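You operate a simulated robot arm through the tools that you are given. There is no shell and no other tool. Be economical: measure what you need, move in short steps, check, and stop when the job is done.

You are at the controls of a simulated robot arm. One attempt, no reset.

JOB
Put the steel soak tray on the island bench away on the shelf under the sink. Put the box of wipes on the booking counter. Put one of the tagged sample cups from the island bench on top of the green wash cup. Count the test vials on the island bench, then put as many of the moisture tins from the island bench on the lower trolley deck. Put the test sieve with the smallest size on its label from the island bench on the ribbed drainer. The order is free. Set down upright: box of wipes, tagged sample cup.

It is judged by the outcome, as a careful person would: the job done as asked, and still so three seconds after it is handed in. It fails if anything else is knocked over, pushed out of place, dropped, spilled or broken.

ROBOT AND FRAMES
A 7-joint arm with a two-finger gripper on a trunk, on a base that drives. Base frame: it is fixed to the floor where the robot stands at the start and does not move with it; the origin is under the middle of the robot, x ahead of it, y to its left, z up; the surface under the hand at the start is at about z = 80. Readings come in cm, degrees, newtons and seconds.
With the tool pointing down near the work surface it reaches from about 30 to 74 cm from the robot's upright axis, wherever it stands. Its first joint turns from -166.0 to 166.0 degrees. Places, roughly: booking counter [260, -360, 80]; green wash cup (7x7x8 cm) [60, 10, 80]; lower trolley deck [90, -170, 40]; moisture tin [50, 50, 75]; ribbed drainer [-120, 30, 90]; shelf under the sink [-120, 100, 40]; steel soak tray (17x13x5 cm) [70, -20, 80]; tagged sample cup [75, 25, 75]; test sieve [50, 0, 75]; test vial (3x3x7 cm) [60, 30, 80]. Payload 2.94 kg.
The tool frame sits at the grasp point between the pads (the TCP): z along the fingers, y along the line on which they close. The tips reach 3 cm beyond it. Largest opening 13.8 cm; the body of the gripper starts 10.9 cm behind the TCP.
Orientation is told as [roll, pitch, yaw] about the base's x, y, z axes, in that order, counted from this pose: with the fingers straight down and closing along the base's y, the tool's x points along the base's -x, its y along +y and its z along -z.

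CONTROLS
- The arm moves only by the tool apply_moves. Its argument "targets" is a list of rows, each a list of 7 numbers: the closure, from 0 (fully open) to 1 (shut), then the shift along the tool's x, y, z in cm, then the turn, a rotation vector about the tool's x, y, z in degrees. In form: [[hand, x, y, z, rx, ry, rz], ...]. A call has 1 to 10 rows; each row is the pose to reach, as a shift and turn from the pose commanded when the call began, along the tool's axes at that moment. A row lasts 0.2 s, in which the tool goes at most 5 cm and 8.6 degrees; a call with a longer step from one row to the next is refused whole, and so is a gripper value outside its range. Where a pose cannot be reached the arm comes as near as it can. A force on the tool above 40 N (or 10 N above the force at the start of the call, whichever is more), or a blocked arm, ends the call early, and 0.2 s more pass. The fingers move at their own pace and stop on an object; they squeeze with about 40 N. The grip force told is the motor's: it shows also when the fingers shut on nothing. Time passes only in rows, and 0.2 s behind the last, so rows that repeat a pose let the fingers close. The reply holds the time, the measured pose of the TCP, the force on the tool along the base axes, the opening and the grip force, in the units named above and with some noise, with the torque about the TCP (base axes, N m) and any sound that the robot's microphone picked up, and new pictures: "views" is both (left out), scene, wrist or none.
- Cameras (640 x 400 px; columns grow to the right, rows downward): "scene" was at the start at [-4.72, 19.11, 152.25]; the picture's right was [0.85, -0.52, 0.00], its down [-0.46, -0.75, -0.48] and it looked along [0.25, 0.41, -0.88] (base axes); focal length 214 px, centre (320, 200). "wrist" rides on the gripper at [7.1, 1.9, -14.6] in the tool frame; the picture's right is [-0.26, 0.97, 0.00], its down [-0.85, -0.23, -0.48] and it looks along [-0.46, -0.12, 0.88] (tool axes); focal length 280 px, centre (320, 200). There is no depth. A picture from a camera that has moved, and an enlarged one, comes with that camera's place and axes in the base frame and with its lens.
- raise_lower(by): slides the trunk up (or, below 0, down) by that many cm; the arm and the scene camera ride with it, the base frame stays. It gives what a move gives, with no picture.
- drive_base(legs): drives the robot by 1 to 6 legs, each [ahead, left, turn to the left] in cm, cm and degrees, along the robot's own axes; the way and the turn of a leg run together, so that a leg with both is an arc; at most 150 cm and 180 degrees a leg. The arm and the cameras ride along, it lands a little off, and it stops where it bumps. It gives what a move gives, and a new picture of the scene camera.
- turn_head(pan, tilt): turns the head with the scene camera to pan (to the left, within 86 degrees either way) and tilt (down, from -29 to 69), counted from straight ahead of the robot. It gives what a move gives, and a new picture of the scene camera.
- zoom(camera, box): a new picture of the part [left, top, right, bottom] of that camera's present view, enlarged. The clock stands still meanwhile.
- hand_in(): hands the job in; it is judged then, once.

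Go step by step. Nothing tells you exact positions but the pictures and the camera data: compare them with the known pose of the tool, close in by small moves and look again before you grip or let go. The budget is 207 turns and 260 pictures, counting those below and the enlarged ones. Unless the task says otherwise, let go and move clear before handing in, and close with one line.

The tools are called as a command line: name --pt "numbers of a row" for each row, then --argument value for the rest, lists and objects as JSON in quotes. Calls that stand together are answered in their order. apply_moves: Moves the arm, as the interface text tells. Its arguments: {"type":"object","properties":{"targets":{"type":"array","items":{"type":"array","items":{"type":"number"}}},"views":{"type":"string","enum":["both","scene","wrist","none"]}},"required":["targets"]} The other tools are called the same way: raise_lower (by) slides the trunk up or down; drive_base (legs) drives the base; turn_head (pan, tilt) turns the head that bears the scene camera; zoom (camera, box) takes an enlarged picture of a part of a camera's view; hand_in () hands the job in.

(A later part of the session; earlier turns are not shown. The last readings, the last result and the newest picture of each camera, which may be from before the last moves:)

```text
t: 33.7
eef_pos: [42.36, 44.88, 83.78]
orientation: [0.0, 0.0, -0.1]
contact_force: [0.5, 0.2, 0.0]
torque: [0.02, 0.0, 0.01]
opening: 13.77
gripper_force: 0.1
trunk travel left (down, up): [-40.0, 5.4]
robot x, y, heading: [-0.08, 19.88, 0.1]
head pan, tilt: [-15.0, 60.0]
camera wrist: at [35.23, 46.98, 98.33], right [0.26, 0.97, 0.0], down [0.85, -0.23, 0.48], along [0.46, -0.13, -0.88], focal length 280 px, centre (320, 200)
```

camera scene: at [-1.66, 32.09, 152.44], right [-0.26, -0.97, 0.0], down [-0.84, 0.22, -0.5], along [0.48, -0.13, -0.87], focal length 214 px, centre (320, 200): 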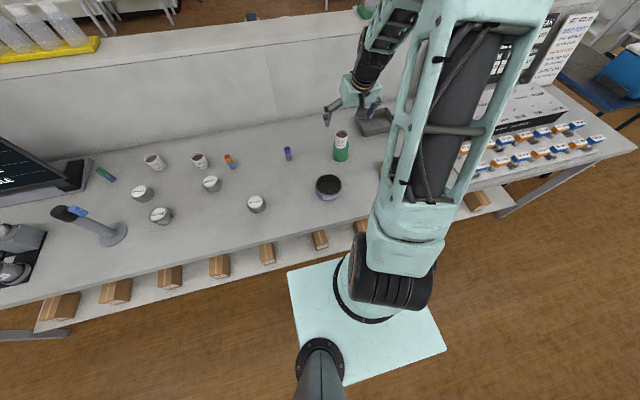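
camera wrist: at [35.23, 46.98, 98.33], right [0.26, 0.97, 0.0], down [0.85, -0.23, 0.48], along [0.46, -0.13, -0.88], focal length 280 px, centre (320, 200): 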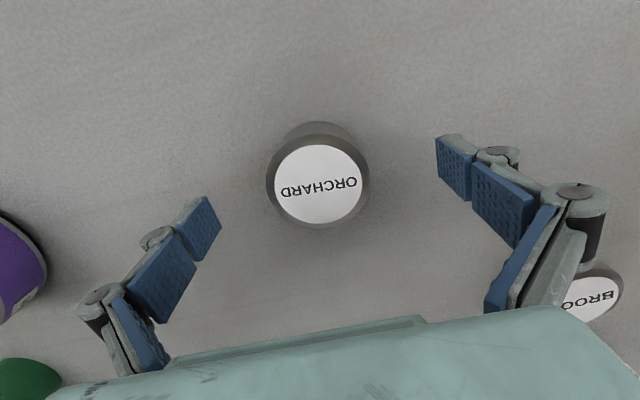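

apply_moves --pt "0 0.2 0 0.7 0 0 0" --pt "0.4 0.2 0 0.7 0 0 0" --pt "1 0.2 0 0.5 0 0 0" --pt "1 0.2 0 0.5 0 0 0" --pt "1 0.2 0 0.5 0 0 0" --views "wrist"

```text
t: 34.9
eef_pos: [42.12, 44.97, 83.29]
orientation: [0.0, 0.0, 0.0]
contact_force: [-0.3, 0.2, 1.4]
torque: [-0.03, 0.0, 0.03]
opening: 5.8
gripper_force: 40.0
trunk travel left (down, up): [-40.0, 5.4]
robot x, y, heading: [0.36, 19.96, 0.1]
head pan, tilt: [-15.0, 60.0]
camera wrist: at [34.95, 46.94, 97.9], right [0.26, 0.97, 0.0], down [0.85, -0.23, 0.48], along [0.46, -0.13, -0.88], focal length 280 px, centre (320, 200)
```

wrist: 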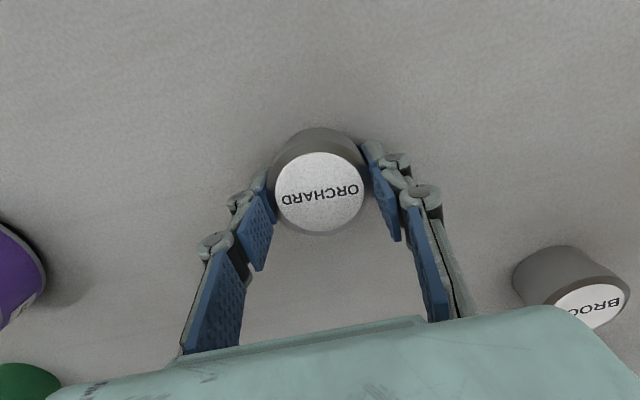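

Tin gripped. I lift it high and tuck in for the drive.

apply_moves --pt "1 0 0 -2 0 0 0" --pt "1 0 0 -6 0 0 0" --pt "1 0 0 -10.5 0 0 0" --pt "1 1 -1 -15 0 0 0" --pt "1 3 -3 -19 0 0 0" --pt "1 5 -6 -22 0 0 0" --pt "1 6 -10 -24 0 0 0" --pt "1 7 -14 -26 0 0 0" --pt "1 7 -18 -26 0 0 0" --views "wrist"

turn_head --pan -80 --tilt 40

```text
t: 36.9
eef_pos: [34.88, 26.88, 108.12]
orientation: [-0.4, 1.4, -0.1]
contact_force: [0.6, 0.9, -0.9]
torque: [0.03, -0.01, -0.02]
opening: 5.73
gripper_force: 40.0
trunk travel left (down, up): [-40.0, 5.4]
robot x, y, heading: [0.21, 20.2, 0.3]
head pan, tilt: [-15.0, 60.0]
camera wrist: at [28.05, 29.09, 122.86], right [0.26, 0.96, -0.01], down [0.86, -0.23, 0.46], along [0.44, -0.13, -0.89], focal length 280 px, centre (320, 200)
```

wrist: 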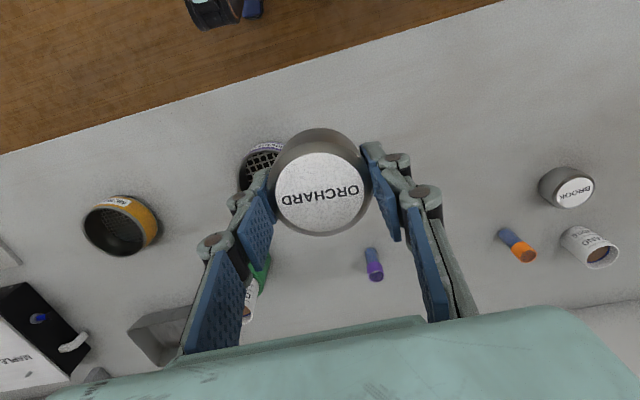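

```text
t: 38.2
eef_pos: [35.11, 27.18, 109.03]
orientation: [-0.1, 0.0, 0.0]
contact_force: [0.0, 0.1, -1.3]
torque: [-0.02, 0.0, 0.01]
opening: 5.75
gripper_force: 39.8
trunk travel left (down, up): [-40.0, 5.4]
robot x, y, heading: [0.27, 20.33, -0.1]
head pan, tilt: [-80.0, 40.0]
camera scene: at [-6.61, 25.44, 155.11], right [-0.98, -0.17, 0.0], down [-0.11, 0.63, -0.77], along [0.13, -0.75, -0.64], focal length 214 px, centre (320, 200)
```

scene: 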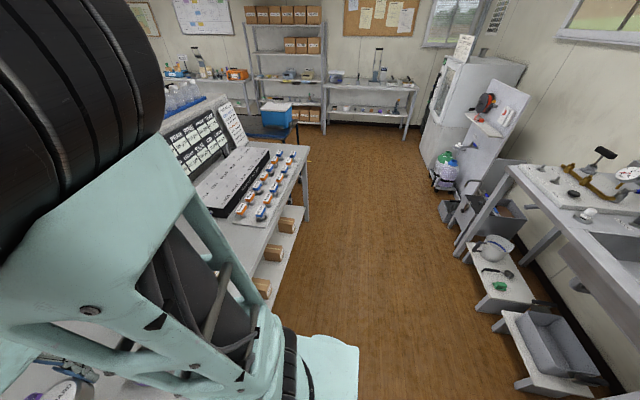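

The aisle is clear. I drive 150 cm to the right along the bench and look at the trolley.

drive_base --legs '[[-4, -150, 0]]'

turn_head --pan -25 --tilt 45

```text
refused: leg 1 is longer than a leg can be; nothing moved
```

```text
t: 39.5
eef_pos: [35.06, 27.23, 108.96]
orientation: [-0.1, 0.0, 0.0]
contact_force: [0.0, -0.9, -0.8]
torque: [-0.03, -0.01, 0.01]
opening: 5.75
gripper_force: 39.6
trunk travel left (down, up): [-40.0, 5.4]
robot x, y, heading: [-0.34, 20.51, -0.2]
head pan, tilt: [-25.0, 45.0]
camera scene: at [-0.73, 30.37, 154.38], right [-0.42, -0.91, 0.0], down [-0.64, 0.3, -0.71], along [0.64, -0.3, -0.71], focal length 214 px, centre (320, 200)
```

scene: 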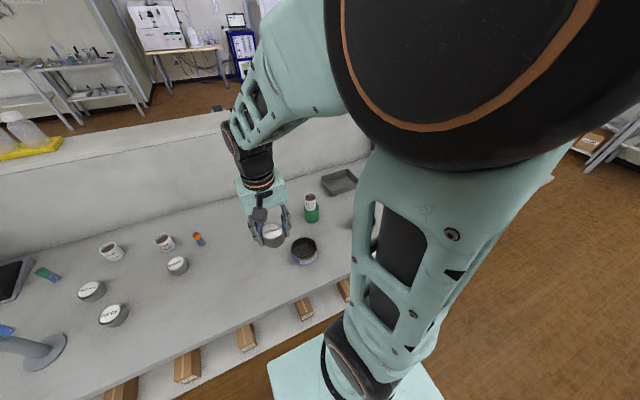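

drive_base --legs '[[-4, -140, 0]]'

turn_head --pan -50 --tilt 40

```text
t: 51.9
eef_pos: [32.9, -111.58, 108.93]
orientation: [0.0, 0.1, 1.6]
contact_force: [0.0, 0.4, -1.1]
torque: [-0.01, 0.0, 0.02]
opening: 5.73
gripper_force: 39.8
trunk travel left (down, up): [-40.0, 5.4]
robot x, y, heading: [-2.15, -119.68, 1.4]
head pan, tilt: [-25.0, 45.0]
camera scene: at [-3.03, -109.46, 154.38], right [-0.4, -0.92, 0.0], down [-0.65, 0.28, -0.71], along [0.65, -0.28, -0.71], focal length 214 px, centre (320, 200)
```

scene: 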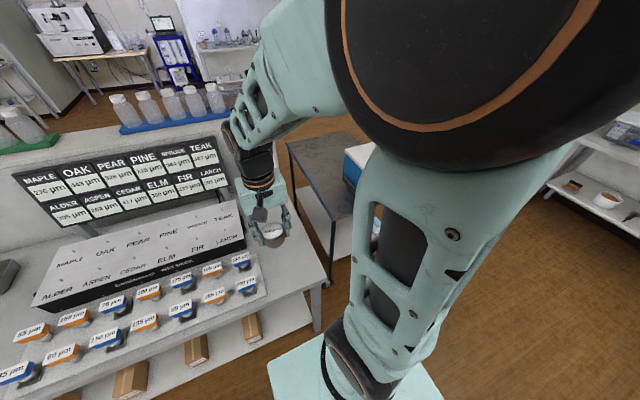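

```text
t: 52.8
eef_pos: [33.06, -111.65, 108.85]
orientation: [-0.2, 0.0, 1.5]
contact_force: [-0.2, -0.2, -1.8]
torque: [0.02, -0.01, 0.03]
opening: 5.76
gripper_force: 40.1
trunk travel left (down, up): [-40.0, 5.4]
robot x, y, heading: [-2.04, -119.42, 1.7]
head pan, tilt: [-50.0, 40.0]
camera scene: at [-4.85, -112.58, 155.11], right [-0.75, -0.66, 0.0], down [-0.43, 0.48, -0.77], along [0.51, -0.57, -0.64], focal length 214 px, centre (320, 200)
```

scene: 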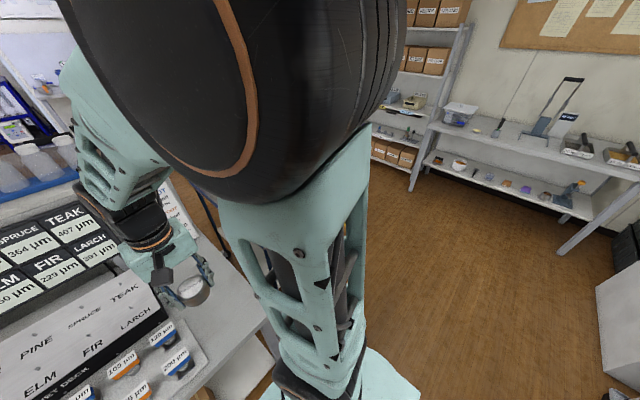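

The arm hides the trolley from here; I drive on to y≈-185 and look ahead-left.

drive_base --legs '[[0, -65, -1.5]]'

turn_head --pan 20 --tilt 40

```text
t: 58.9
eef_pos: [34.24, -176.0, 108.86]
orientation: [0.0, 0.0, 0.7]
contact_force: [0.5, -0.1, -1.6]
torque: [-0.03, 0.02, -0.01]
opening: 5.7
gripper_force: 40.2
trunk travel left (down, up): [-40.0, 5.4]
robot x, y, heading: [-0.85, -183.12, 1.0]
head pan, tilt: [-50.0, 40.0]
camera scene: at [-3.44, -176.44, 155.11], right [-0.76, -0.65, 0.0], down [-0.42, 0.49, -0.77], along [0.5, -0.58, -0.64], focal length 214 px, centre (320, 200)
```

scene: 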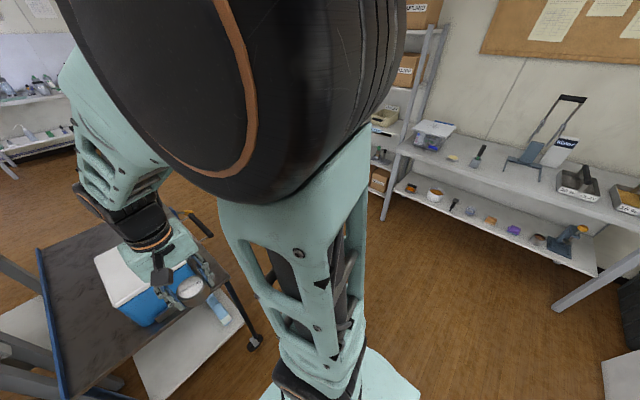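

```text
t: 60.3
eef_pos: [34.4, -176.08, 108.62]
orientation: [-0.2, 0.4, 0.7]
contact_force: [0.2, 0.2, -1.3]
torque: [0.03, 0.02, -0.01]
opening: 5.7
gripper_force: 39.8
trunk travel left (down, up): [-40.0, 5.4]
robot x, y, heading: [-0.83, -183.18, 0.7]
head pan, tilt: [20.0, 40.0]
camera scene: at [-0.44, -169.61, 155.23], right [0.05, -1.0, 0.0], down [-0.63, -0.03, -0.78], along [0.77, 0.04, -0.63], focal length 214 px, centre (320, 200)
```

scene: 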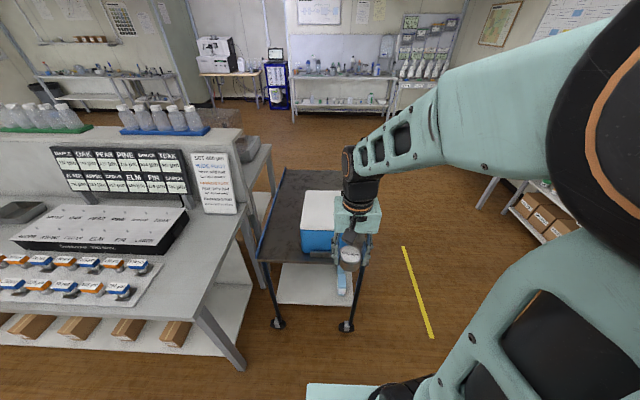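

The trolley stands at x≈56–115, y≈-138…-184, top z≈75, lower deck z≈32. To reach under its top I need the tool tilted ~45°, so I'll regrasp the tin: set it on the trolley top's free front corner and pick it up tilted. First drive left 25.

drive_base --legs '[[0, 25, -0.8]]'

turn_head --pan 15 --tilt 50

```text
t: 63.1
eef_pos: [34.28, -151.58, 108.54]
orientation: [-0.2, 0.4, -0.1]
contact_force: [0.6, 0.4, -1.1]
torque: [-0.02, 0.01, 0.01]
opening: 5.71
gripper_force: 40.8
trunk travel left (down, up): [-40.0, 5.4]
robot x, y, heading: [-0.73, -158.45, -0.2]
head pan, tilt: [20.0, 40.0]
camera scene: at [-0.31, -144.59, 155.32], right [0.03, -1.0, 0.0], down [-0.62, -0.02, -0.78], along [0.78, 0.02, -0.62], focal length 214 px, centre (320, 200)
```

scene: 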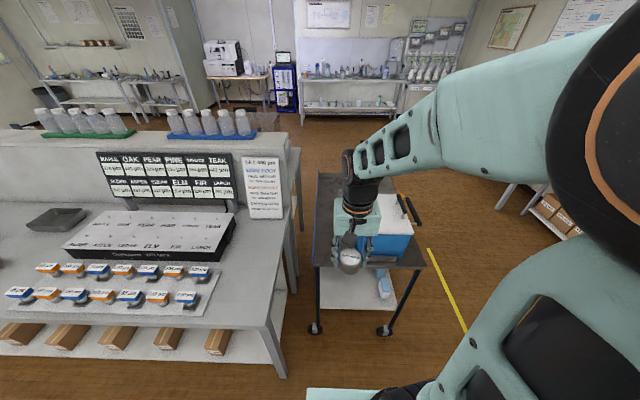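

```text
t: 63.8
eef_pos: [34.29, -151.66, 108.41]
orientation: [-0.4, 0.8, -0.2]
contact_force: [0.1, 0.9, -0.4]
torque: [0.02, -0.03, 0.0]
opening: 5.71
gripper_force: 40.8
trunk travel left (down, up): [-40.0, 5.4]
robot x, y, heading: [-0.79, -158.58, -0.1]
head pan, tilt: [15.0, 50.0]
camera scene: at [-0.33, -144.29, 155.32], right [0.06, -1.0, 0.0], down [-0.62, -0.04, -0.78], along [0.78, 0.05, -0.62], focal length 214 px, centre (320, 200)
```

scene: 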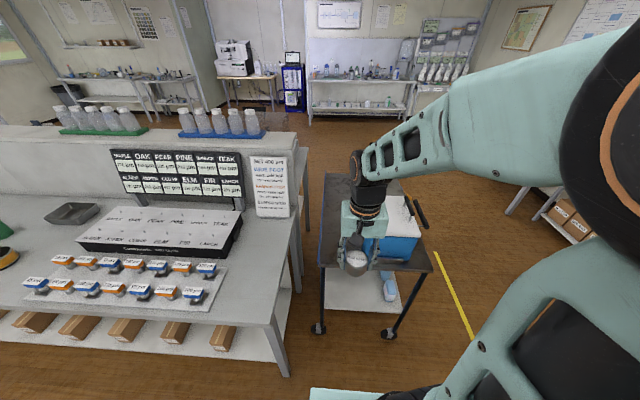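

The head seems blocked by the arm's elbow, so I first extend the hand forward a bit, then look again.

apply_moves --pt "1 -3 1 0 0 0 0" --pt "1 -7 2 0 0 0 0" --pt "1 -11 3 0 0 0 0" --views "none"

turn_head --pan 15 --tilt 50

zoom --camera "scene" --box '[300, 140, 540, 340]'

```text
t: 64.6
eef_pos: [45.36, -148.6, 108.46]
orientation: [-0.2, 0.5, 0.0]
contact_force: [-0.2, 0.1, 0.3]
torque: [0.0, 0.04, 0.0]
opening: 5.69
gripper_force: 39.9
trunk travel left (down, up): [-40.0, 5.4]
robot x, y, heading: [-0.78, -158.79, 0.0]
head pan, tilt: [15.0, 50.0]
```

```text
t: 65.2
eef_pos: [45.19, -148.54, 108.54]
orientation: [-0.3, 0.5, -0.2]
contact_force: [-0.3, 0.0, -0.1]
torque: [0.02, -0.01, -0.01]
opening: 5.7
gripper_force: 39.7
trunk travel left (down, up): [-40.0, 5.4]
robot x, y, heading: [-0.82, -158.17, -0.1]
head pan, tilt: [15.0, 50.0]
camera scene: at [-1.45, -142.88, 153.69], right [0.26, -0.97, 0.0], down [-0.74, -0.2, -0.64], along [0.62, 0.16, -0.77], focal length 214 px, centre (320, 200)
```

scene: 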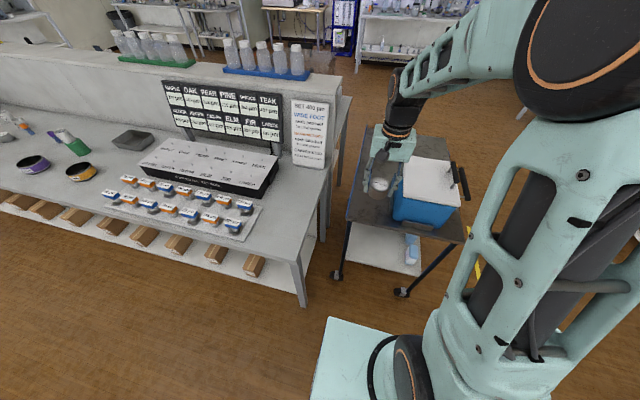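

```text
2.00 times, centred on (420, 240) of scene
camera zoom: at [-1.45, -142.88, 153.69], right [0.26, -0.97, 0.0], down [-0.74, -0.2, -0.64], along [0.62, 0.16, -0.77], focal length 429 px, centre (120, 120)
```

zoom: 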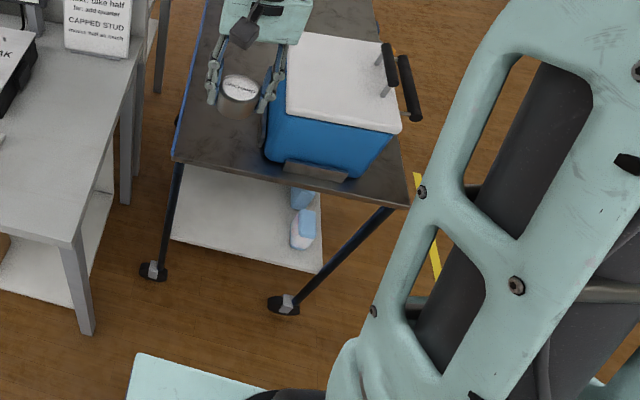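

There's a white/blue item on the trolley's lower deck — maybe the wipes. I zoom in.

zoom --camera "scene" --box '[385, 225, 445, 275]'

```text
8.00 times, centred on (415, 250) of scene
camera zoom: at [-1.45, -142.88, 153.69], right [0.26, -0.97, 0.0], down [-0.74, -0.2, -0.64], along [0.62, 0.16, -0.77], focal length 1716 px, centre (-440, -200)
```

zoom: 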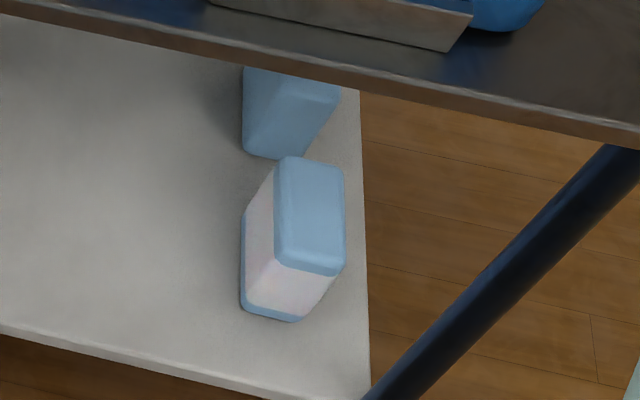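

These look like ice packs for the cooler; I'll check later. I set the tin on the trolley top at about (63, -148.5).

apply_moves --pt "1 -4 0 2 0 0 0" --pt "1 -8 0 5 0 0 0" --pt "1 -12 0 8 0 0 0" --pt "1 -16 0 11 0 0 0" --pt "1 -17.8 0 15 0 0 0" --pt "1 -17.8 0 19.5 0 0 0" --pt "1 -17.8 0 24 0 0 0" --pt "1 -17.8 0 28 0 0 0" --views "both"

```text
t: 67.0
eef_pos: [62.93, -148.86, 80.9]
orientation: [-0.1, -0.3, -0.2]
contact_force: [-5.1, -1.2, 27.0]
torque: [0.08, 0.43, 0.03]
opening: 5.68
gripper_force: 39.6
trunk travel left (down, up): [-40.0, 5.4]
robot x, y, heading: [-1.04, -158.48, -0.2]
head pan, tilt: [15.0, 50.0]
camera scene: at [-1.88, -142.95, 153.77], right [0.26, -0.97, 0.0], down [-0.74, -0.2, -0.65], along [0.62, 0.16, -0.76], focal length 214 px, centre (320, 200)
camera wrist: at [55.68, -146.74, 95.52], right [0.27, 0.96, 0.0], down [0.85, -0.23, 0.48], along [0.46, -0.13, -0.88], focal length 280 px, centre (320, 200)
```

scene: 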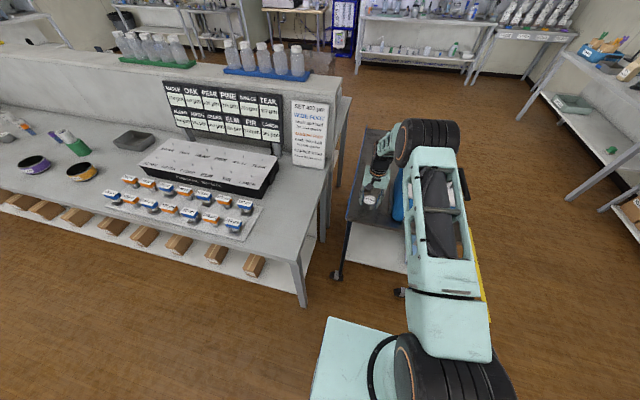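
wrist: 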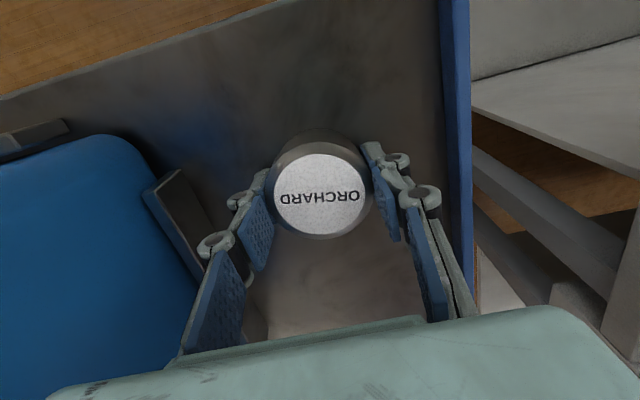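

The top is at z≈77. I ease off, open partly, raise, and tilt 45° for the regrasp.

apply_moves --pt "1 0 0 -0.3 0 0 0" --pt "0.5 0 0 -0.3 0 0 0" --pt "0.35 0 0 -0.3 0 0 0" --pt "0.3 0 0 -2 0 0 0" --pt "0.3 0 0 -6 0 -8 0" --pt "0.3 0 0 -8 0 -16 0" --pt "0.3 0 0 -8 0 -24 0" --pt "0.3 0 0 -8 0 -32 0" --pt "0.3 0 0 -8 0 -40 0" --pt "0.3 0 0 -8 0 -45 0" --views "wrist"

```text
t: 69.2
eef_pos: [62.87, -148.76, 88.52]
orientation: [-0.2, -44.7, 0.0]
contact_force: [0.1, 0.3, -1.3]
torque: [-0.05, 0.0, 0.02]
opening: 9.63
gripper_force: 0.0
trunk travel left (down, up): [-40.0, 5.4]
robot x, y, heading: [-1.1, -158.4, -0.4]
head pan, tilt: [15.0, 50.0]
camera wrist: at [47.54, -146.73, 93.94], right [0.19, 0.97, 0.18], down [0.27, -0.23, 0.94], along [0.94, -0.13, -0.3], focal length 280 px, centre (320, 200)
```

wrist: 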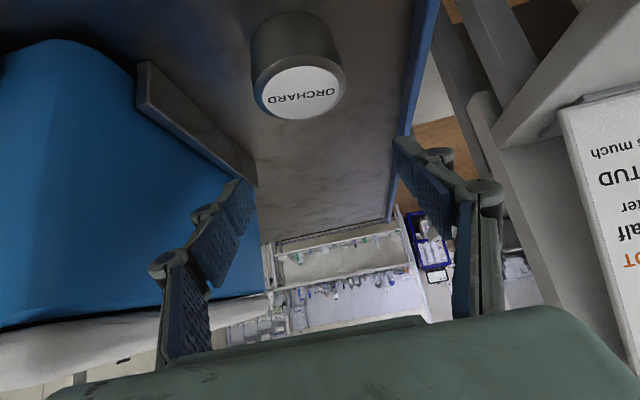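

apply_moves --pt "0.3 2.8 0 2.85 0 0 0" --pt "0.3 5.6 0 5.7 0 0 0" --views "wrist"

```text
t: 69.8
eef_pos: [62.99, -148.87, 80.56]
orientation: [-0.3, -44.8, 0.1]
contact_force: [0.3, -0.3, 1.4]
torque: [0.08, -0.03, 0.01]
opening: 9.72
gripper_force: 0.5
trunk travel left (down, up): [-40.0, 5.4]
robot x, y, heading: [-0.77, -158.76, -0.4]
head pan, tilt: [15.0, 50.0]
camera wrist: at [47.53, -146.67, 85.9], right [0.19, 0.96, 0.18], down [0.27, -0.23, 0.94], along [0.94, -0.13, -0.3], focal length 280 px, centre (320, 200)
```

wrist: 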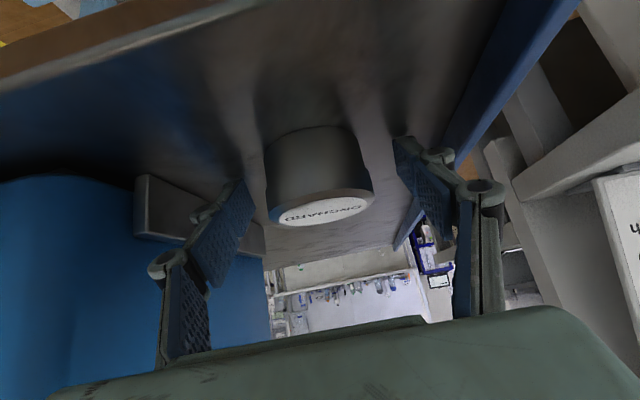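

apply_moves --pt "0.6 -0.15 0 -0.15 0 0 0" --pt "1 -0.2 0 -0.2 0 0 0" --pt "1 -0.2 0 -0.2 0 0 0" --pt "1 -0.2 0 -0.2 0 0 0" --views "wrist"

```text
t: 70.8
eef_pos: [62.94, -148.71, 80.86]
orientation: [0.0, -44.9, 0.0]
contact_force: [1.2, 5.0, 11.6]
torque: [0.44, -0.17, 0.04]
opening: 5.68
gripper_force: 40.1
trunk travel left (down, up): [-40.0, 5.4]
robot x, y, heading: [-0.52, -158.45, -0.5]
head pan, tilt: [15.0, 50.0]
camera wrist: at [47.59, -146.66, 86.27], right [0.19, 0.96, 0.18], down [0.27, -0.23, 0.94], along [0.95, -0.13, -0.3], focal length 280 px, centre (320, 200)
```

wrist: 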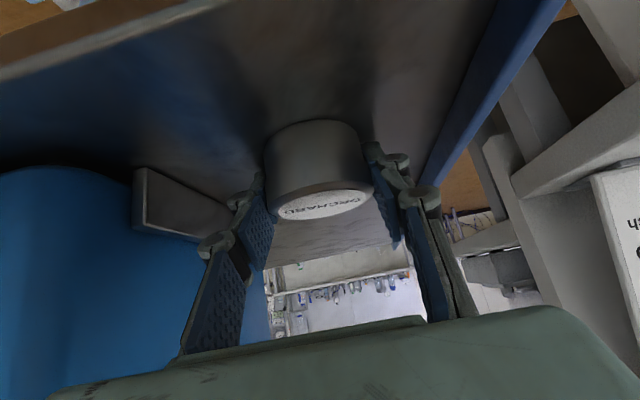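

Gripped. I lift 5 cm, drive back, lower the trunk 40, and then come in under the top.

apply_moves --pt "1 -1.8 0 -1.8 0 0 0" --pt "1 -4.2 0 -4.2 0 0 0" --views "none"

drive_base --legs '[[-27, 0, 0]]'

raise_lower --by -38

turn_head --pan 5 --tilt 35

zoom --camera "wrist" --box '[0, 0, 640, 400]'

```text
t: 71.4
eef_pos: [62.85, -148.98, 86.44]
orientation: [-0.3, -44.5, 0.0]
contact_force: [0.3, 0.5, -1.1]
torque: [0.0, -0.02, -0.01]
opening: 5.68
gripper_force: 39.8
trunk travel left (down, up): [-40.0, 5.4]
robot x, y, heading: [-0.9, -158.42, -0.1]
head pan, tilt: [15.0, 50.0]
```

```text
t: 73.3
eef_pos: [35.4, -149.06, 86.65]
orientation: [-0.3, -44.6, -0.2]
contact_force: [0.4, -0.2, 0.1]
torque: [-0.02, -0.01, 0.01]
opening: 5.67
gripper_force: 40.4
trunk travel left (down, up): [-40.0, 5.4]
robot x, y, heading: [-28.21, -158.04, -0.5]
head pan, tilt: [15.0, 50.0]
camera scene: at [-28.87, -142.76, 153.69], right [0.25, -0.97, 0.0], down [-0.74, -0.19, -0.64], along [0.62, 0.16, -0.77], focal length 214 px, centre (320, 200)
```

scene: 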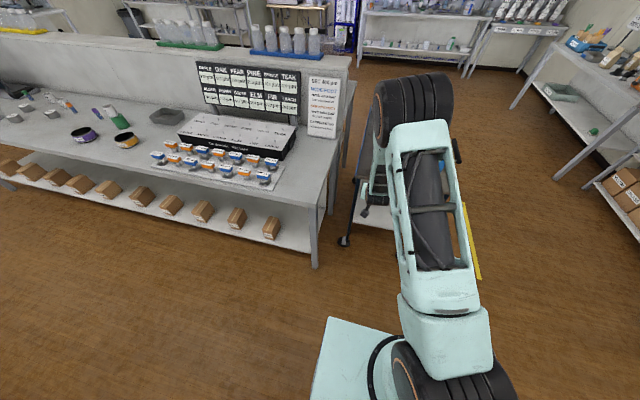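

```text
t: 77.0
eef_pos: [35.47, -148.97, 48.68]
orientation: [-0.2, -44.6, -0.2]
contact_force: [-0.5, 0.1, -1.3]
torque: [0.01, 0.01, -0.01]
opening: 5.64
gripper_force: 40.0
trunk travel left (down, up): [-2.0, 43.4]
robot x, y, heading: [-28.18, -158.16, -0.3]
head pan, tilt: [15.0, 50.0]
```

```text
t: 77.8
eef_pos: [35.53, -148.9, 48.62]
orientation: [-0.3, -44.6, -0.2]
contact_force: [0.1, 0.9, -1.0]
torque: [0.0, -0.01, -0.03]
opening: 5.69
gripper_force: 40.1
trunk travel left (down, up): [-2.0, 43.4]
robot x, y, heading: [-28.38, -158.35, -0.3]
head pan, tilt: [5.0, 35.0]
camera scene: at [-27.51, -143.99, 117.86], right [0.08, -1.0, 0.0], down [-0.57, -0.05, -0.82], along [0.82, 0.07, -0.57], focal length 214 px, centre (320, 200)
```

scene: 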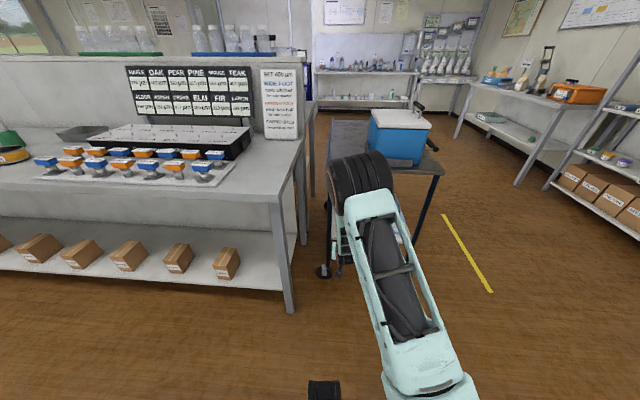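

```text
1.00 times, centred on (320, 200) of wrist (not enlarged: the box is as wide or as high as the picture)
camera zoom: at [20.19, -146.83, 54.07], right [0.19, 0.96, 0.18], down [0.27, -0.23, 0.94], along [0.94, -0.13, -0.3], focal length 280 px, centre (320, 200)
```

zoom: 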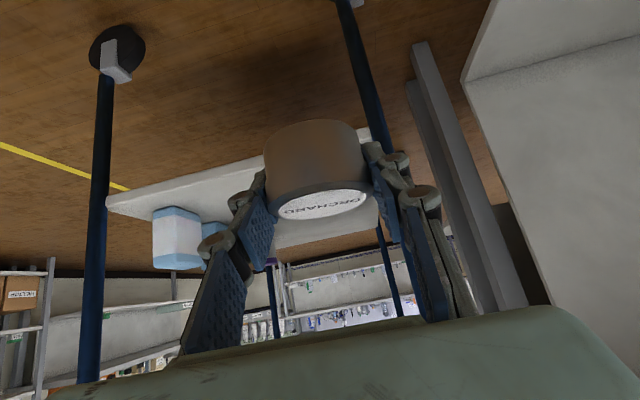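

The deck is at z≈35, its left leg near y≈-141. I shift right 11 cm, then drive in 33 cm.

drive_base --legs '[[0, -11, 0.3], [30, 0, 0]]'

zoom --camera "wrist" --box '[0, 0, 640, 400]'

```text
t: 81.0
eef_pos: [64.14, -159.15, 48.61]
orientation: [-0.3, -44.6, 0.6]
contact_force: [-0.4, 0.1, -1.0]
torque: [0.03, 0.0, -0.03]
opening: 5.68
gripper_force: 39.5
trunk travel left (down, up): [-2.0, 43.4]
robot x, y, heading: [0.51, -169.3, 0.3]
head pan, tilt: [5.0, 35.0]
camera scene: at [1.09, -154.95, 117.86], right [0.09, -1.0, 0.0], down [-0.57, -0.05, -0.82], along [0.82, 0.08, -0.57], focal length 214 px, centre (320, 200)
```

scene: 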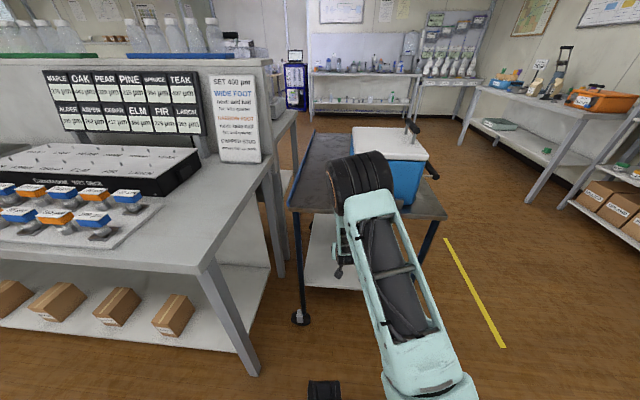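

```text
1.00 times, centred on (320, 200) of wrist (not enlarged: the box is as wide or as high as the picture)
camera zoom: at [48.83, -157.19, 54.07], right [0.18, 0.97, 0.18], down [0.27, -0.23, 0.94], along [0.95, -0.12, -0.3], focal length 280 px, centre (320, 200)
```

zoom: 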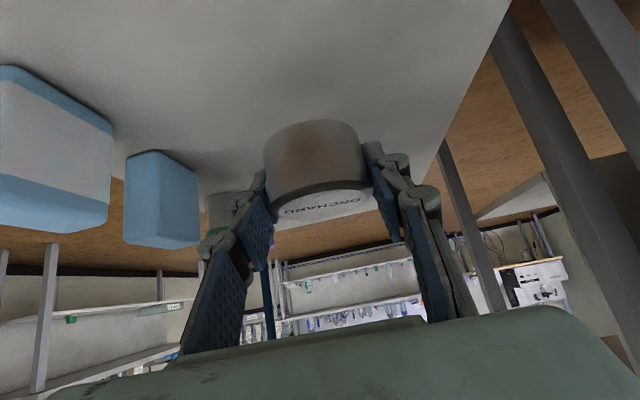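

Room is fine. I advance 3 cm and lower towards the deck.

apply_moves --pt "1 -2.1 0 2.1 0 0 0" --pt "1 0.7 0 4.9 0 0 0" --pt "1 2.8 0 7.0 0 0 0" --pt "1 3.5 0 7.8 0 0 0" --pt "1 4.2 0 8.5 0 0 0" --views "wrist"

```text
t: 82.2
eef_pos: [67.08, -159.29, 39.56]
orientation: [-0.3, -44.6, 0.6]
contact_force: [0.2, -0.1, -0.5]
torque: [0.01, 0.04, 0.02]
opening: 5.65
gripper_force: 40.1
trunk travel left (down, up): [-2.0, 43.4]
robot x, y, heading: [0.29, -169.26, 0.3]
head pan, tilt: [5.0, 35.0]
camera wrist: at [51.85, -157.24, 45.03], right [0.18, 0.97, 0.18], down [0.27, -0.23, 0.94], along [0.95, -0.12, -0.3], focal length 280 px, centre (320, 200)
```

wrist: 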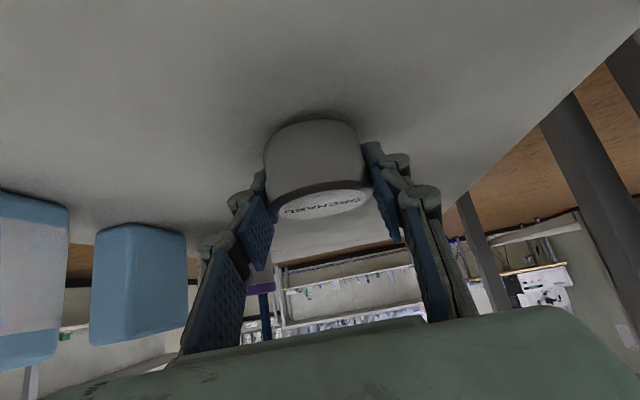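

apply_moves --pt "1 0.3 0 0.3 0 0 0" --pt "1 0.5 0 0.5 0 0 0" --views "none"

```text
t: 82.8
eef_pos: [67.21, -159.01, 39.07]
orientation: [-0.2, -44.6, 0.6]
contact_force: [-0.1, -0.4, -0.8]
torque: [0.04, 0.01, 0.03]
opening: 5.68
gripper_force: 39.5
trunk travel left (down, up): [-2.0, 43.4]
robot x, y, heading: [0.43, -169.34, 0.5]
head pan, tilt: [5.0, 35.0]
```

apply_moves --pt "1 0.3 0 0.3 0 0 0" --pt "1 0.5 0 0.5 0 0 0" --views "none"

```text
t: 83.4
eef_pos: [67.34, -159.09, 38.97]
orientation: [-0.2, -45.3, 0.5]
contact_force: [-10.2, -1.8, 33.0]
torque: [0.22, 0.49, 0.14]
opening: 5.65
gripper_force: 40.1
trunk travel left (down, up): [-2.0, 43.4]
robot x, y, heading: [0.65, -169.35, 0.4]
head pan, tilt: [5.0, 35.0]
```

Contact. I ease off, open and back out along the tool axis.

apply_moves --pt "1 -0.25 0 -0.25 0 0 0" --pt "0.6 -0.25 0 -0.25 0 0 0" --pt "0.4 -0.25 0 -0.25 0 0 0" --pt "0.3 -0.25 0 -0.25 0 0 0" --pt "0.3 -0.25 0 -3 0 0 0" --pt "0.3 -0.25 0 -7.5 0 0 0" --pt "0.3 0 0 -10 0 0 0" --views "wrist"

```text
t: 85.0
eef_pos: [60.21, -159.07, 45.41]
orientation: [-0.3, -44.6, 0.6]
contact_force: [-0.2, -0.1, -1.6]
torque: [-0.02, 0.01, 0.03]
opening: 9.65
gripper_force: 0.1
trunk travel left (down, up): [-2.0, 43.4]
robot x, y, heading: [0.75, -169.23, 0.2]
head pan, tilt: [5.0, 35.0]
camera wrist: at [44.84, -157.19, 50.82], right [0.18, 0.97, 0.18], down [0.27, -0.23, 0.94], along [0.95, -0.12, -0.3], focal length 280 px, centre (320, 200)
```

wrist: 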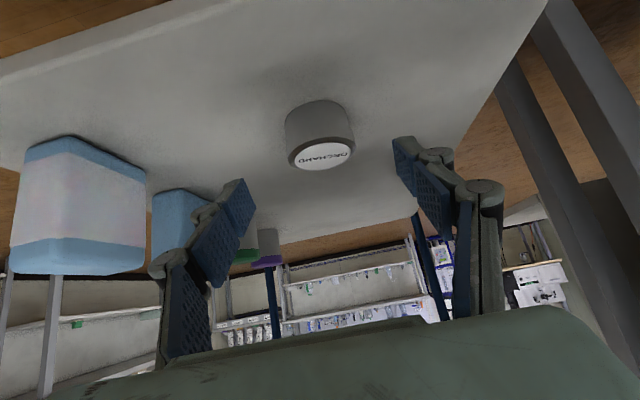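

Tin 1 is on the lower deck. I back out and raise the trunk, and use the occasion to search for the wipes with the head.

drive_base --legs '[[-30, 0, 0]]'

raise_lower --by 38

turn_head --pan -45 --tilt 15

turn_head --pan -86 --tilt 25

```text
t: 87.0
eef_pos: [30.72, -159.6, 45.41]
orientation: [-0.2, -44.5, 0.3]
contact_force: [0.2, -0.5, -0.3]
torque: [0.0, 0.03, 0.0]
opening: 9.65
gripper_force: 0.1
trunk travel left (down, up): [-2.0, 43.4]
robot x, y, heading: [-29.18, -169.87, -0.2]
head pan, tilt: [5.0, 35.0]
camera scene: at [-28.56, -155.09, 117.86], right [0.09, -1.0, 0.0], down [-0.57, -0.05, -0.82], along [0.82, 0.07, -0.57], focal length 214 px, centre (320, 200)
```

scene: 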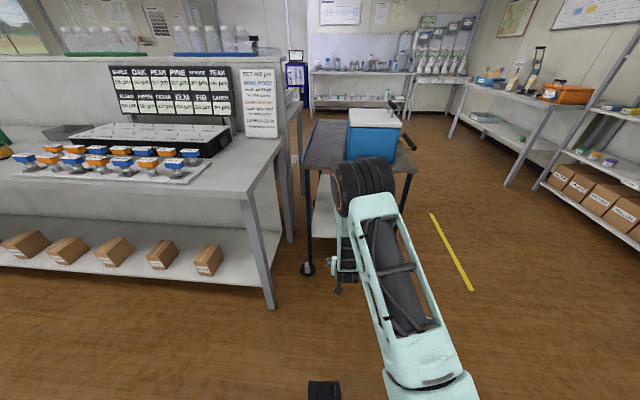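

```text
t: 90.7
eef_pos: [30.55, -159.52, 83.39]
orientation: [-0.2, -44.5, 0.3]
contact_force: [-0.1, -0.2, -0.1]
torque: [-0.04, -0.01, 0.0]
opening: 9.68
gripper_force: 0.1
trunk travel left (down, up): [-40.0, 5.4]
robot x, y, heading: [-29.22, -169.71, -0.1]
head pan, tilt: [5.0, 35.0]
```

```text
t: 91.9
eef_pos: [30.65, -159.49, 83.35]
orientation: [-0.3, -44.6, 0.3]
contact_force: [0.1, -0.5, -0.7]
torque: [0.01, -0.03, 0.01]
opening: 9.66
gripper_force: 0.0
trunk travel left (down, up): [-40.0, 5.4]
robot x, y, heading: [-29.45, -169.58, -0.0]
head pan, tilt: [-45.0, 15.0]
camera scene: at [-30.71, -162.46, 159.06], right [-0.71, -0.71, 0.0], down [-0.18, 0.18, -0.97], along [0.68, -0.68, -0.26], focal length 214 px, centre (320, 200)
```

scene: 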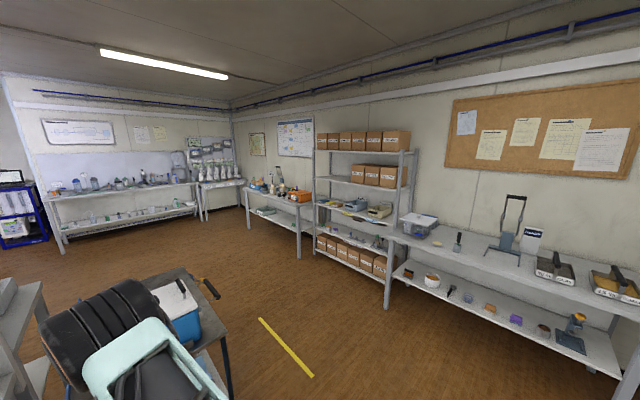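

```text
t: 93.0
eef_pos: [30.52, -159.45, 83.41]
orientation: [-0.3, -44.5, 0.4]
contact_force: [-0.4, -0.2, 0.3]
torque: [0.0, 0.01, 0.0]
opening: 9.66
gripper_force: 0.0
trunk travel left (down, up): [-40.0, 5.4]
robot x, y, heading: [-29.31, -169.49, 0.1]
head pan, tilt: [-85.9, 25.0]
camera scene: at [-36.66, -165.06, 157.44], right [-1.0, -0.07, 0.0], down [-0.03, 0.42, -0.91], along [0.07, -0.9, -0.42], focal length 214 px, centre (320, 200)
```

scene: 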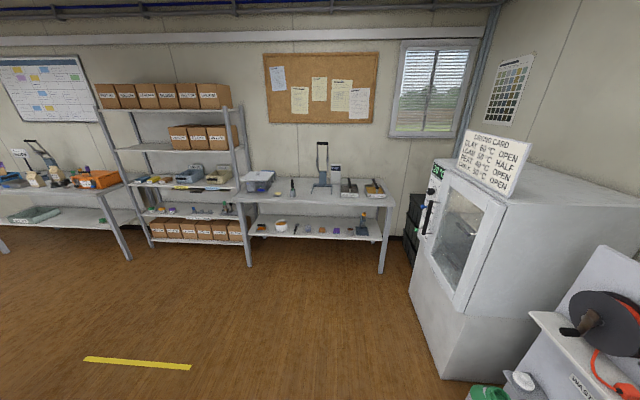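

I zoom on the shelves to find the box of wipes.

zoom --camera "scene" --box '[230, 130, 400, 260]'

zoom --camera "scene" --box '[0, 130, 250, 260]'

```text
3.08 times, centred on (315, 195) of scene
camera zoom: at [-36.66, -165.06, 157.44], right [-1.0, -0.07, 0.0], down [-0.03, 0.42, -0.91], along [0.07, -0.9, -0.42], focal length 660 px, centre (335, 215)
```

zoom: 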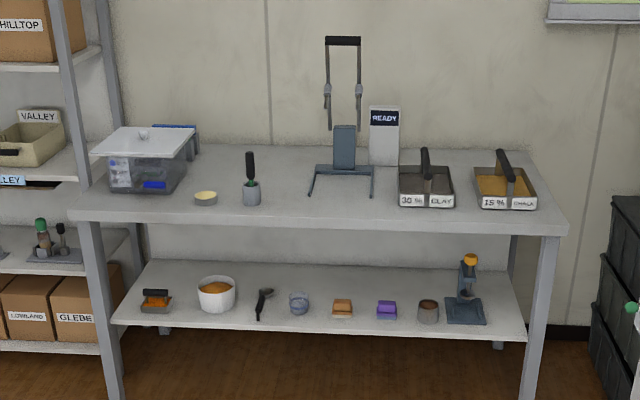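

```text
2.56 times, centred on (125, 195) of scene
camera zoom: at [-36.66, -165.06, 157.44], right [-1.0, -0.07, 0.0], down [-0.03, 0.42, -0.91], along [0.07, -0.9, -0.42], focal length 549 px, centre (819, 213)
```

zoom: 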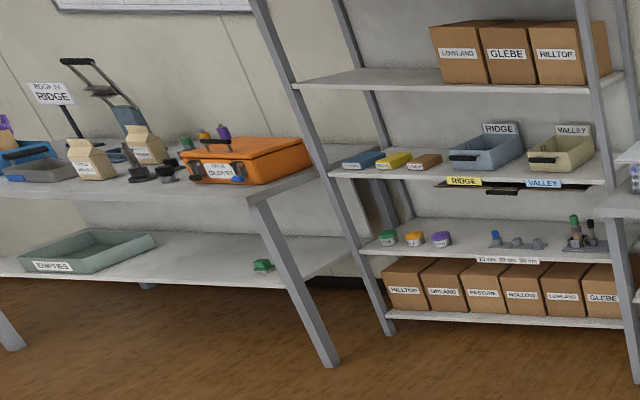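

No wipes there. I check the far wall ahead and the corner behind.

turn_head --pan -12 --tilt 10

zoom --camera "scene" --box '[80, 120, 360, 260]'

zoom --camera "scene" --box '[350, 120, 640, 280]'

```text
t: 94.4
eef_pos: [30.7, -159.58, 83.4]
orientation: [-0.3, -44.7, 0.4]
contact_force: [-0.7, 0.0, 0.6]
torque: [0.01, -0.03, -0.04]
opening: 9.65
gripper_force: 0.2
trunk travel left (down, up): [-40.0, 5.4]
robot x, y, heading: [-29.65, -169.71, 0.1]
head pan, tilt: [-12.0, 10.0]
camera scene: at [-28.24, -157.79, 159.88], right [-0.21, -0.98, 0.0], down [-0.17, 0.04, -0.98], along [0.96, -0.2, -0.17], focal length 214 px, centre (320, 200)
```

scene: 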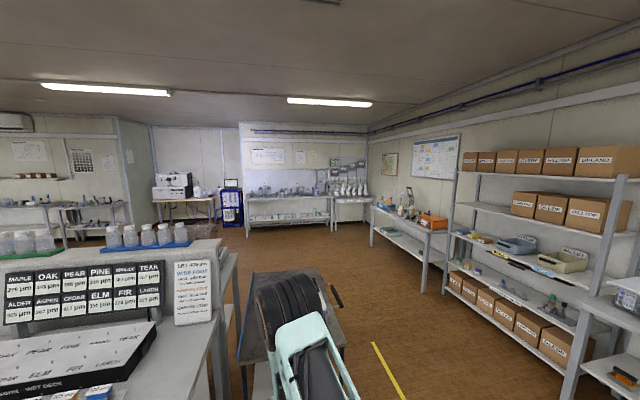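

```text
2.29 times, centred on (220, 190) of scene
camera zoom: at [-28.24, -157.79, 159.88], right [-0.21, -0.98, 0.0], down [-0.17, 0.04, -0.98], along [0.96, -0.2, -0.17], focal length 490 px, centre (549, 223)
```

zoom: 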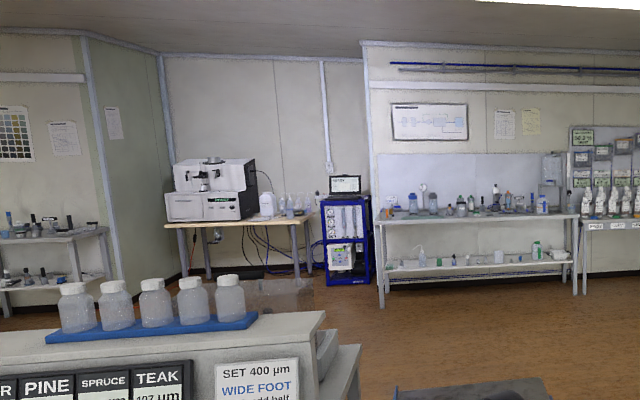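

```text
2.21 times, centred on (495, 200) of scene
camera zoom: at [-28.24, -157.79, 159.88], right [-0.21, -0.98, 0.0], down [-0.17, 0.04, -0.98], along [0.96, -0.2, -0.17], focal length 473 px, centre (-66, 200)
```

zoom: 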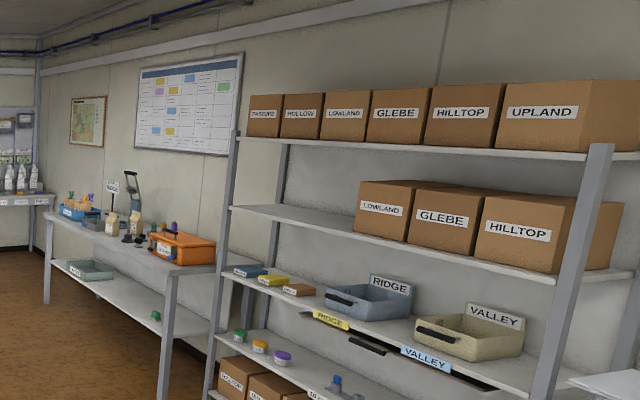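

No wipes seen yet; I'll keep looking from elsewhere. Now raise the hand and drive back for the Brook tin (≈56, 61).

apply_moves --pt "0 -3.4 0 -3.4 0 0 0" --pt "0 -6.8 0 -6.8 0 0 0" --pt "0 -10.2 0 -10.2 0 0 0" --pt "0 -13.6 0 -13.6 0 0 0" --pt "0 -15.5 0 -15.6 0 0 0" --views "none"

drive_base --legs '[[0, 149, 0], [26, 75, 0]]'

turn_head --pan 20 --tilt 50

```text
t: 95.6
eef_pos: [30.58, -159.36, 105.31]
orientation: [-0.1, -44.6, 0.2]
contact_force: [0.3, -1.0, 0.6]
torque: [0.0, -0.01, 0.0]
opening: 13.78
gripper_force: 0.1
trunk travel left (down, up): [-40.0, 5.4]
robot x, y, heading: [-29.46, -169.33, -0.0]
head pan, tilt: [-12.0, 10.0]
```

```text
t: 115.8
eef_pos: [56.81, 68.22, 105.42]
orientation: [-0.3, -44.6, -0.5]
contact_force: [-0.2, -0.5, -0.3]
torque: [-0.03, 0.0, -0.02]
opening: 13.79
gripper_force: 0.1
trunk travel left (down, up): [-40.0, 5.4]
robot x, y, heading: [-3.05, 58.36, -0.6]
head pan, tilt: [-12.0, 10.0]
camera scene: at [-1.96, 70.43, 159.88], right [-0.22, -0.98, 0.0], down [-0.17, 0.04, -0.98], along [0.96, -0.22, -0.17], focal length 214 px, centre (320, 200)
```

scene: 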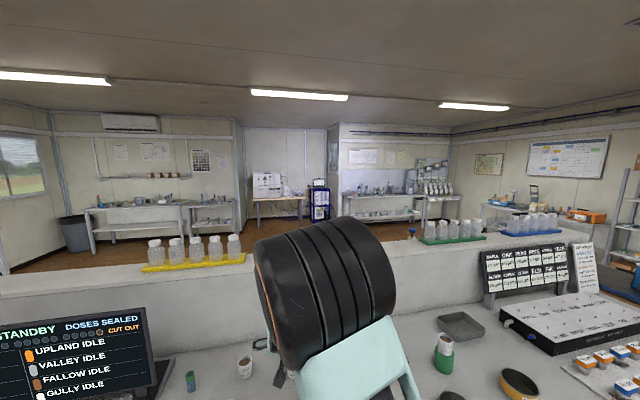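

```text
t: 116.9
eef_pos: [56.75, 68.01, 105.33]
orientation: [-0.1, -44.6, -0.5]
contact_force: [-0.1, -1.0, -0.7]
torque: [0.03, -0.04, 0.0]
opening: 13.82
gripper_force: 0.2
trunk travel left (down, up): [-40.0, 5.4]
robot x, y, heading: [-3.01, 58.61, -0.7]
head pan, tilt: [20.0, 50.0]
camera scene: at [-3.77, 75.0, 153.7], right [0.33, -0.94, 0.0], down [-0.72, -0.25, -0.64], along [0.61, 0.21, -0.77], focal length 214 px, centre (320, 200)
```

scene: 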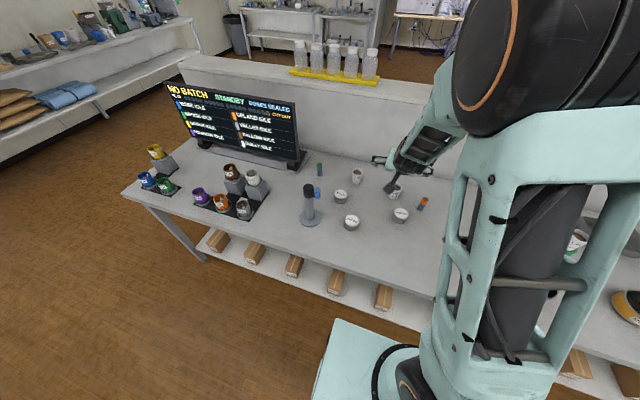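

Brook ≈ (55.6, 60.8), Ridge ≈ (46.2, 78.7). I move above Brook with the tilt kept and look.

apply_moves --pt "0.3 2 -2.5 2 0 0 0" --pt "0.3 4.5 -5 4 0 0 0" --pt "0.3 7.5 -7.3 6.5 0 0 0" --pt "0.3 10 -7.3 8.5 0 0 0" --pt "0.3 11.6 -7.3 10 0 0 0" --views "wrist"

```text
t: 118.1
eef_pos: [55.49, 60.77, 90.03]
orientation: [-0.2, -44.6, -0.3]
contact_force: [0.1, -0.7, 0.2]
torque: [0.01, 0.0, -0.02]
opening: 9.65
gripper_force: 0.0
trunk travel left (down, up): [-40.0, 5.4]
robot x, y, heading: [-3.09, 58.53, -0.5]
head pan, tilt: [20.0, 50.0]
camera wrist: at [40.18, 62.89, 95.48], right [0.2, 0.96, 0.18], down [0.27, -0.23, 0.94], along [0.94, -0.14, -0.3], focal length 280 px, centre (320, 200)
```

wrist: 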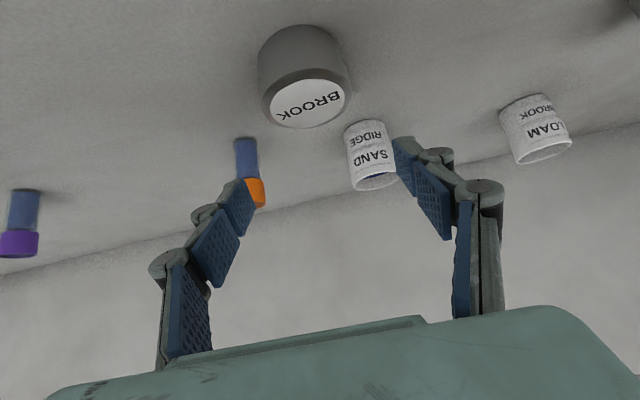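

apply_moves --pt "0.3 2.3 0.2 2.6 0 0 0" --pt "0.3 4.5 0.2 5.1 0 0 0" --views "wrist"

```text
t: 118.7
eef_pos: [56.03, 60.87, 82.99]
orientation: [-0.2, -44.8, -0.5]
contact_force: [-0.9, -1.2, 0.0]
torque: [0.01, 0.01, -0.02]
opening: 9.67
gripper_force: 0.0
trunk travel left (down, up): [-40.0, 5.4]
robot x, y, heading: [-3.17, 58.61, -0.7]
head pan, tilt: [20.0, 50.0]
camera wrist: at [40.63, 62.99, 88.57], right [0.2, 0.96, 0.18], down [0.27, -0.23, 0.94], along [0.94, -0.14, -0.3], focal length 280 px, centre (320, 200)
```

wrist: 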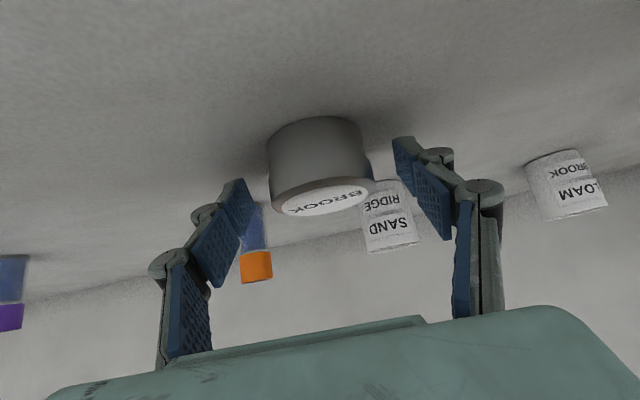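

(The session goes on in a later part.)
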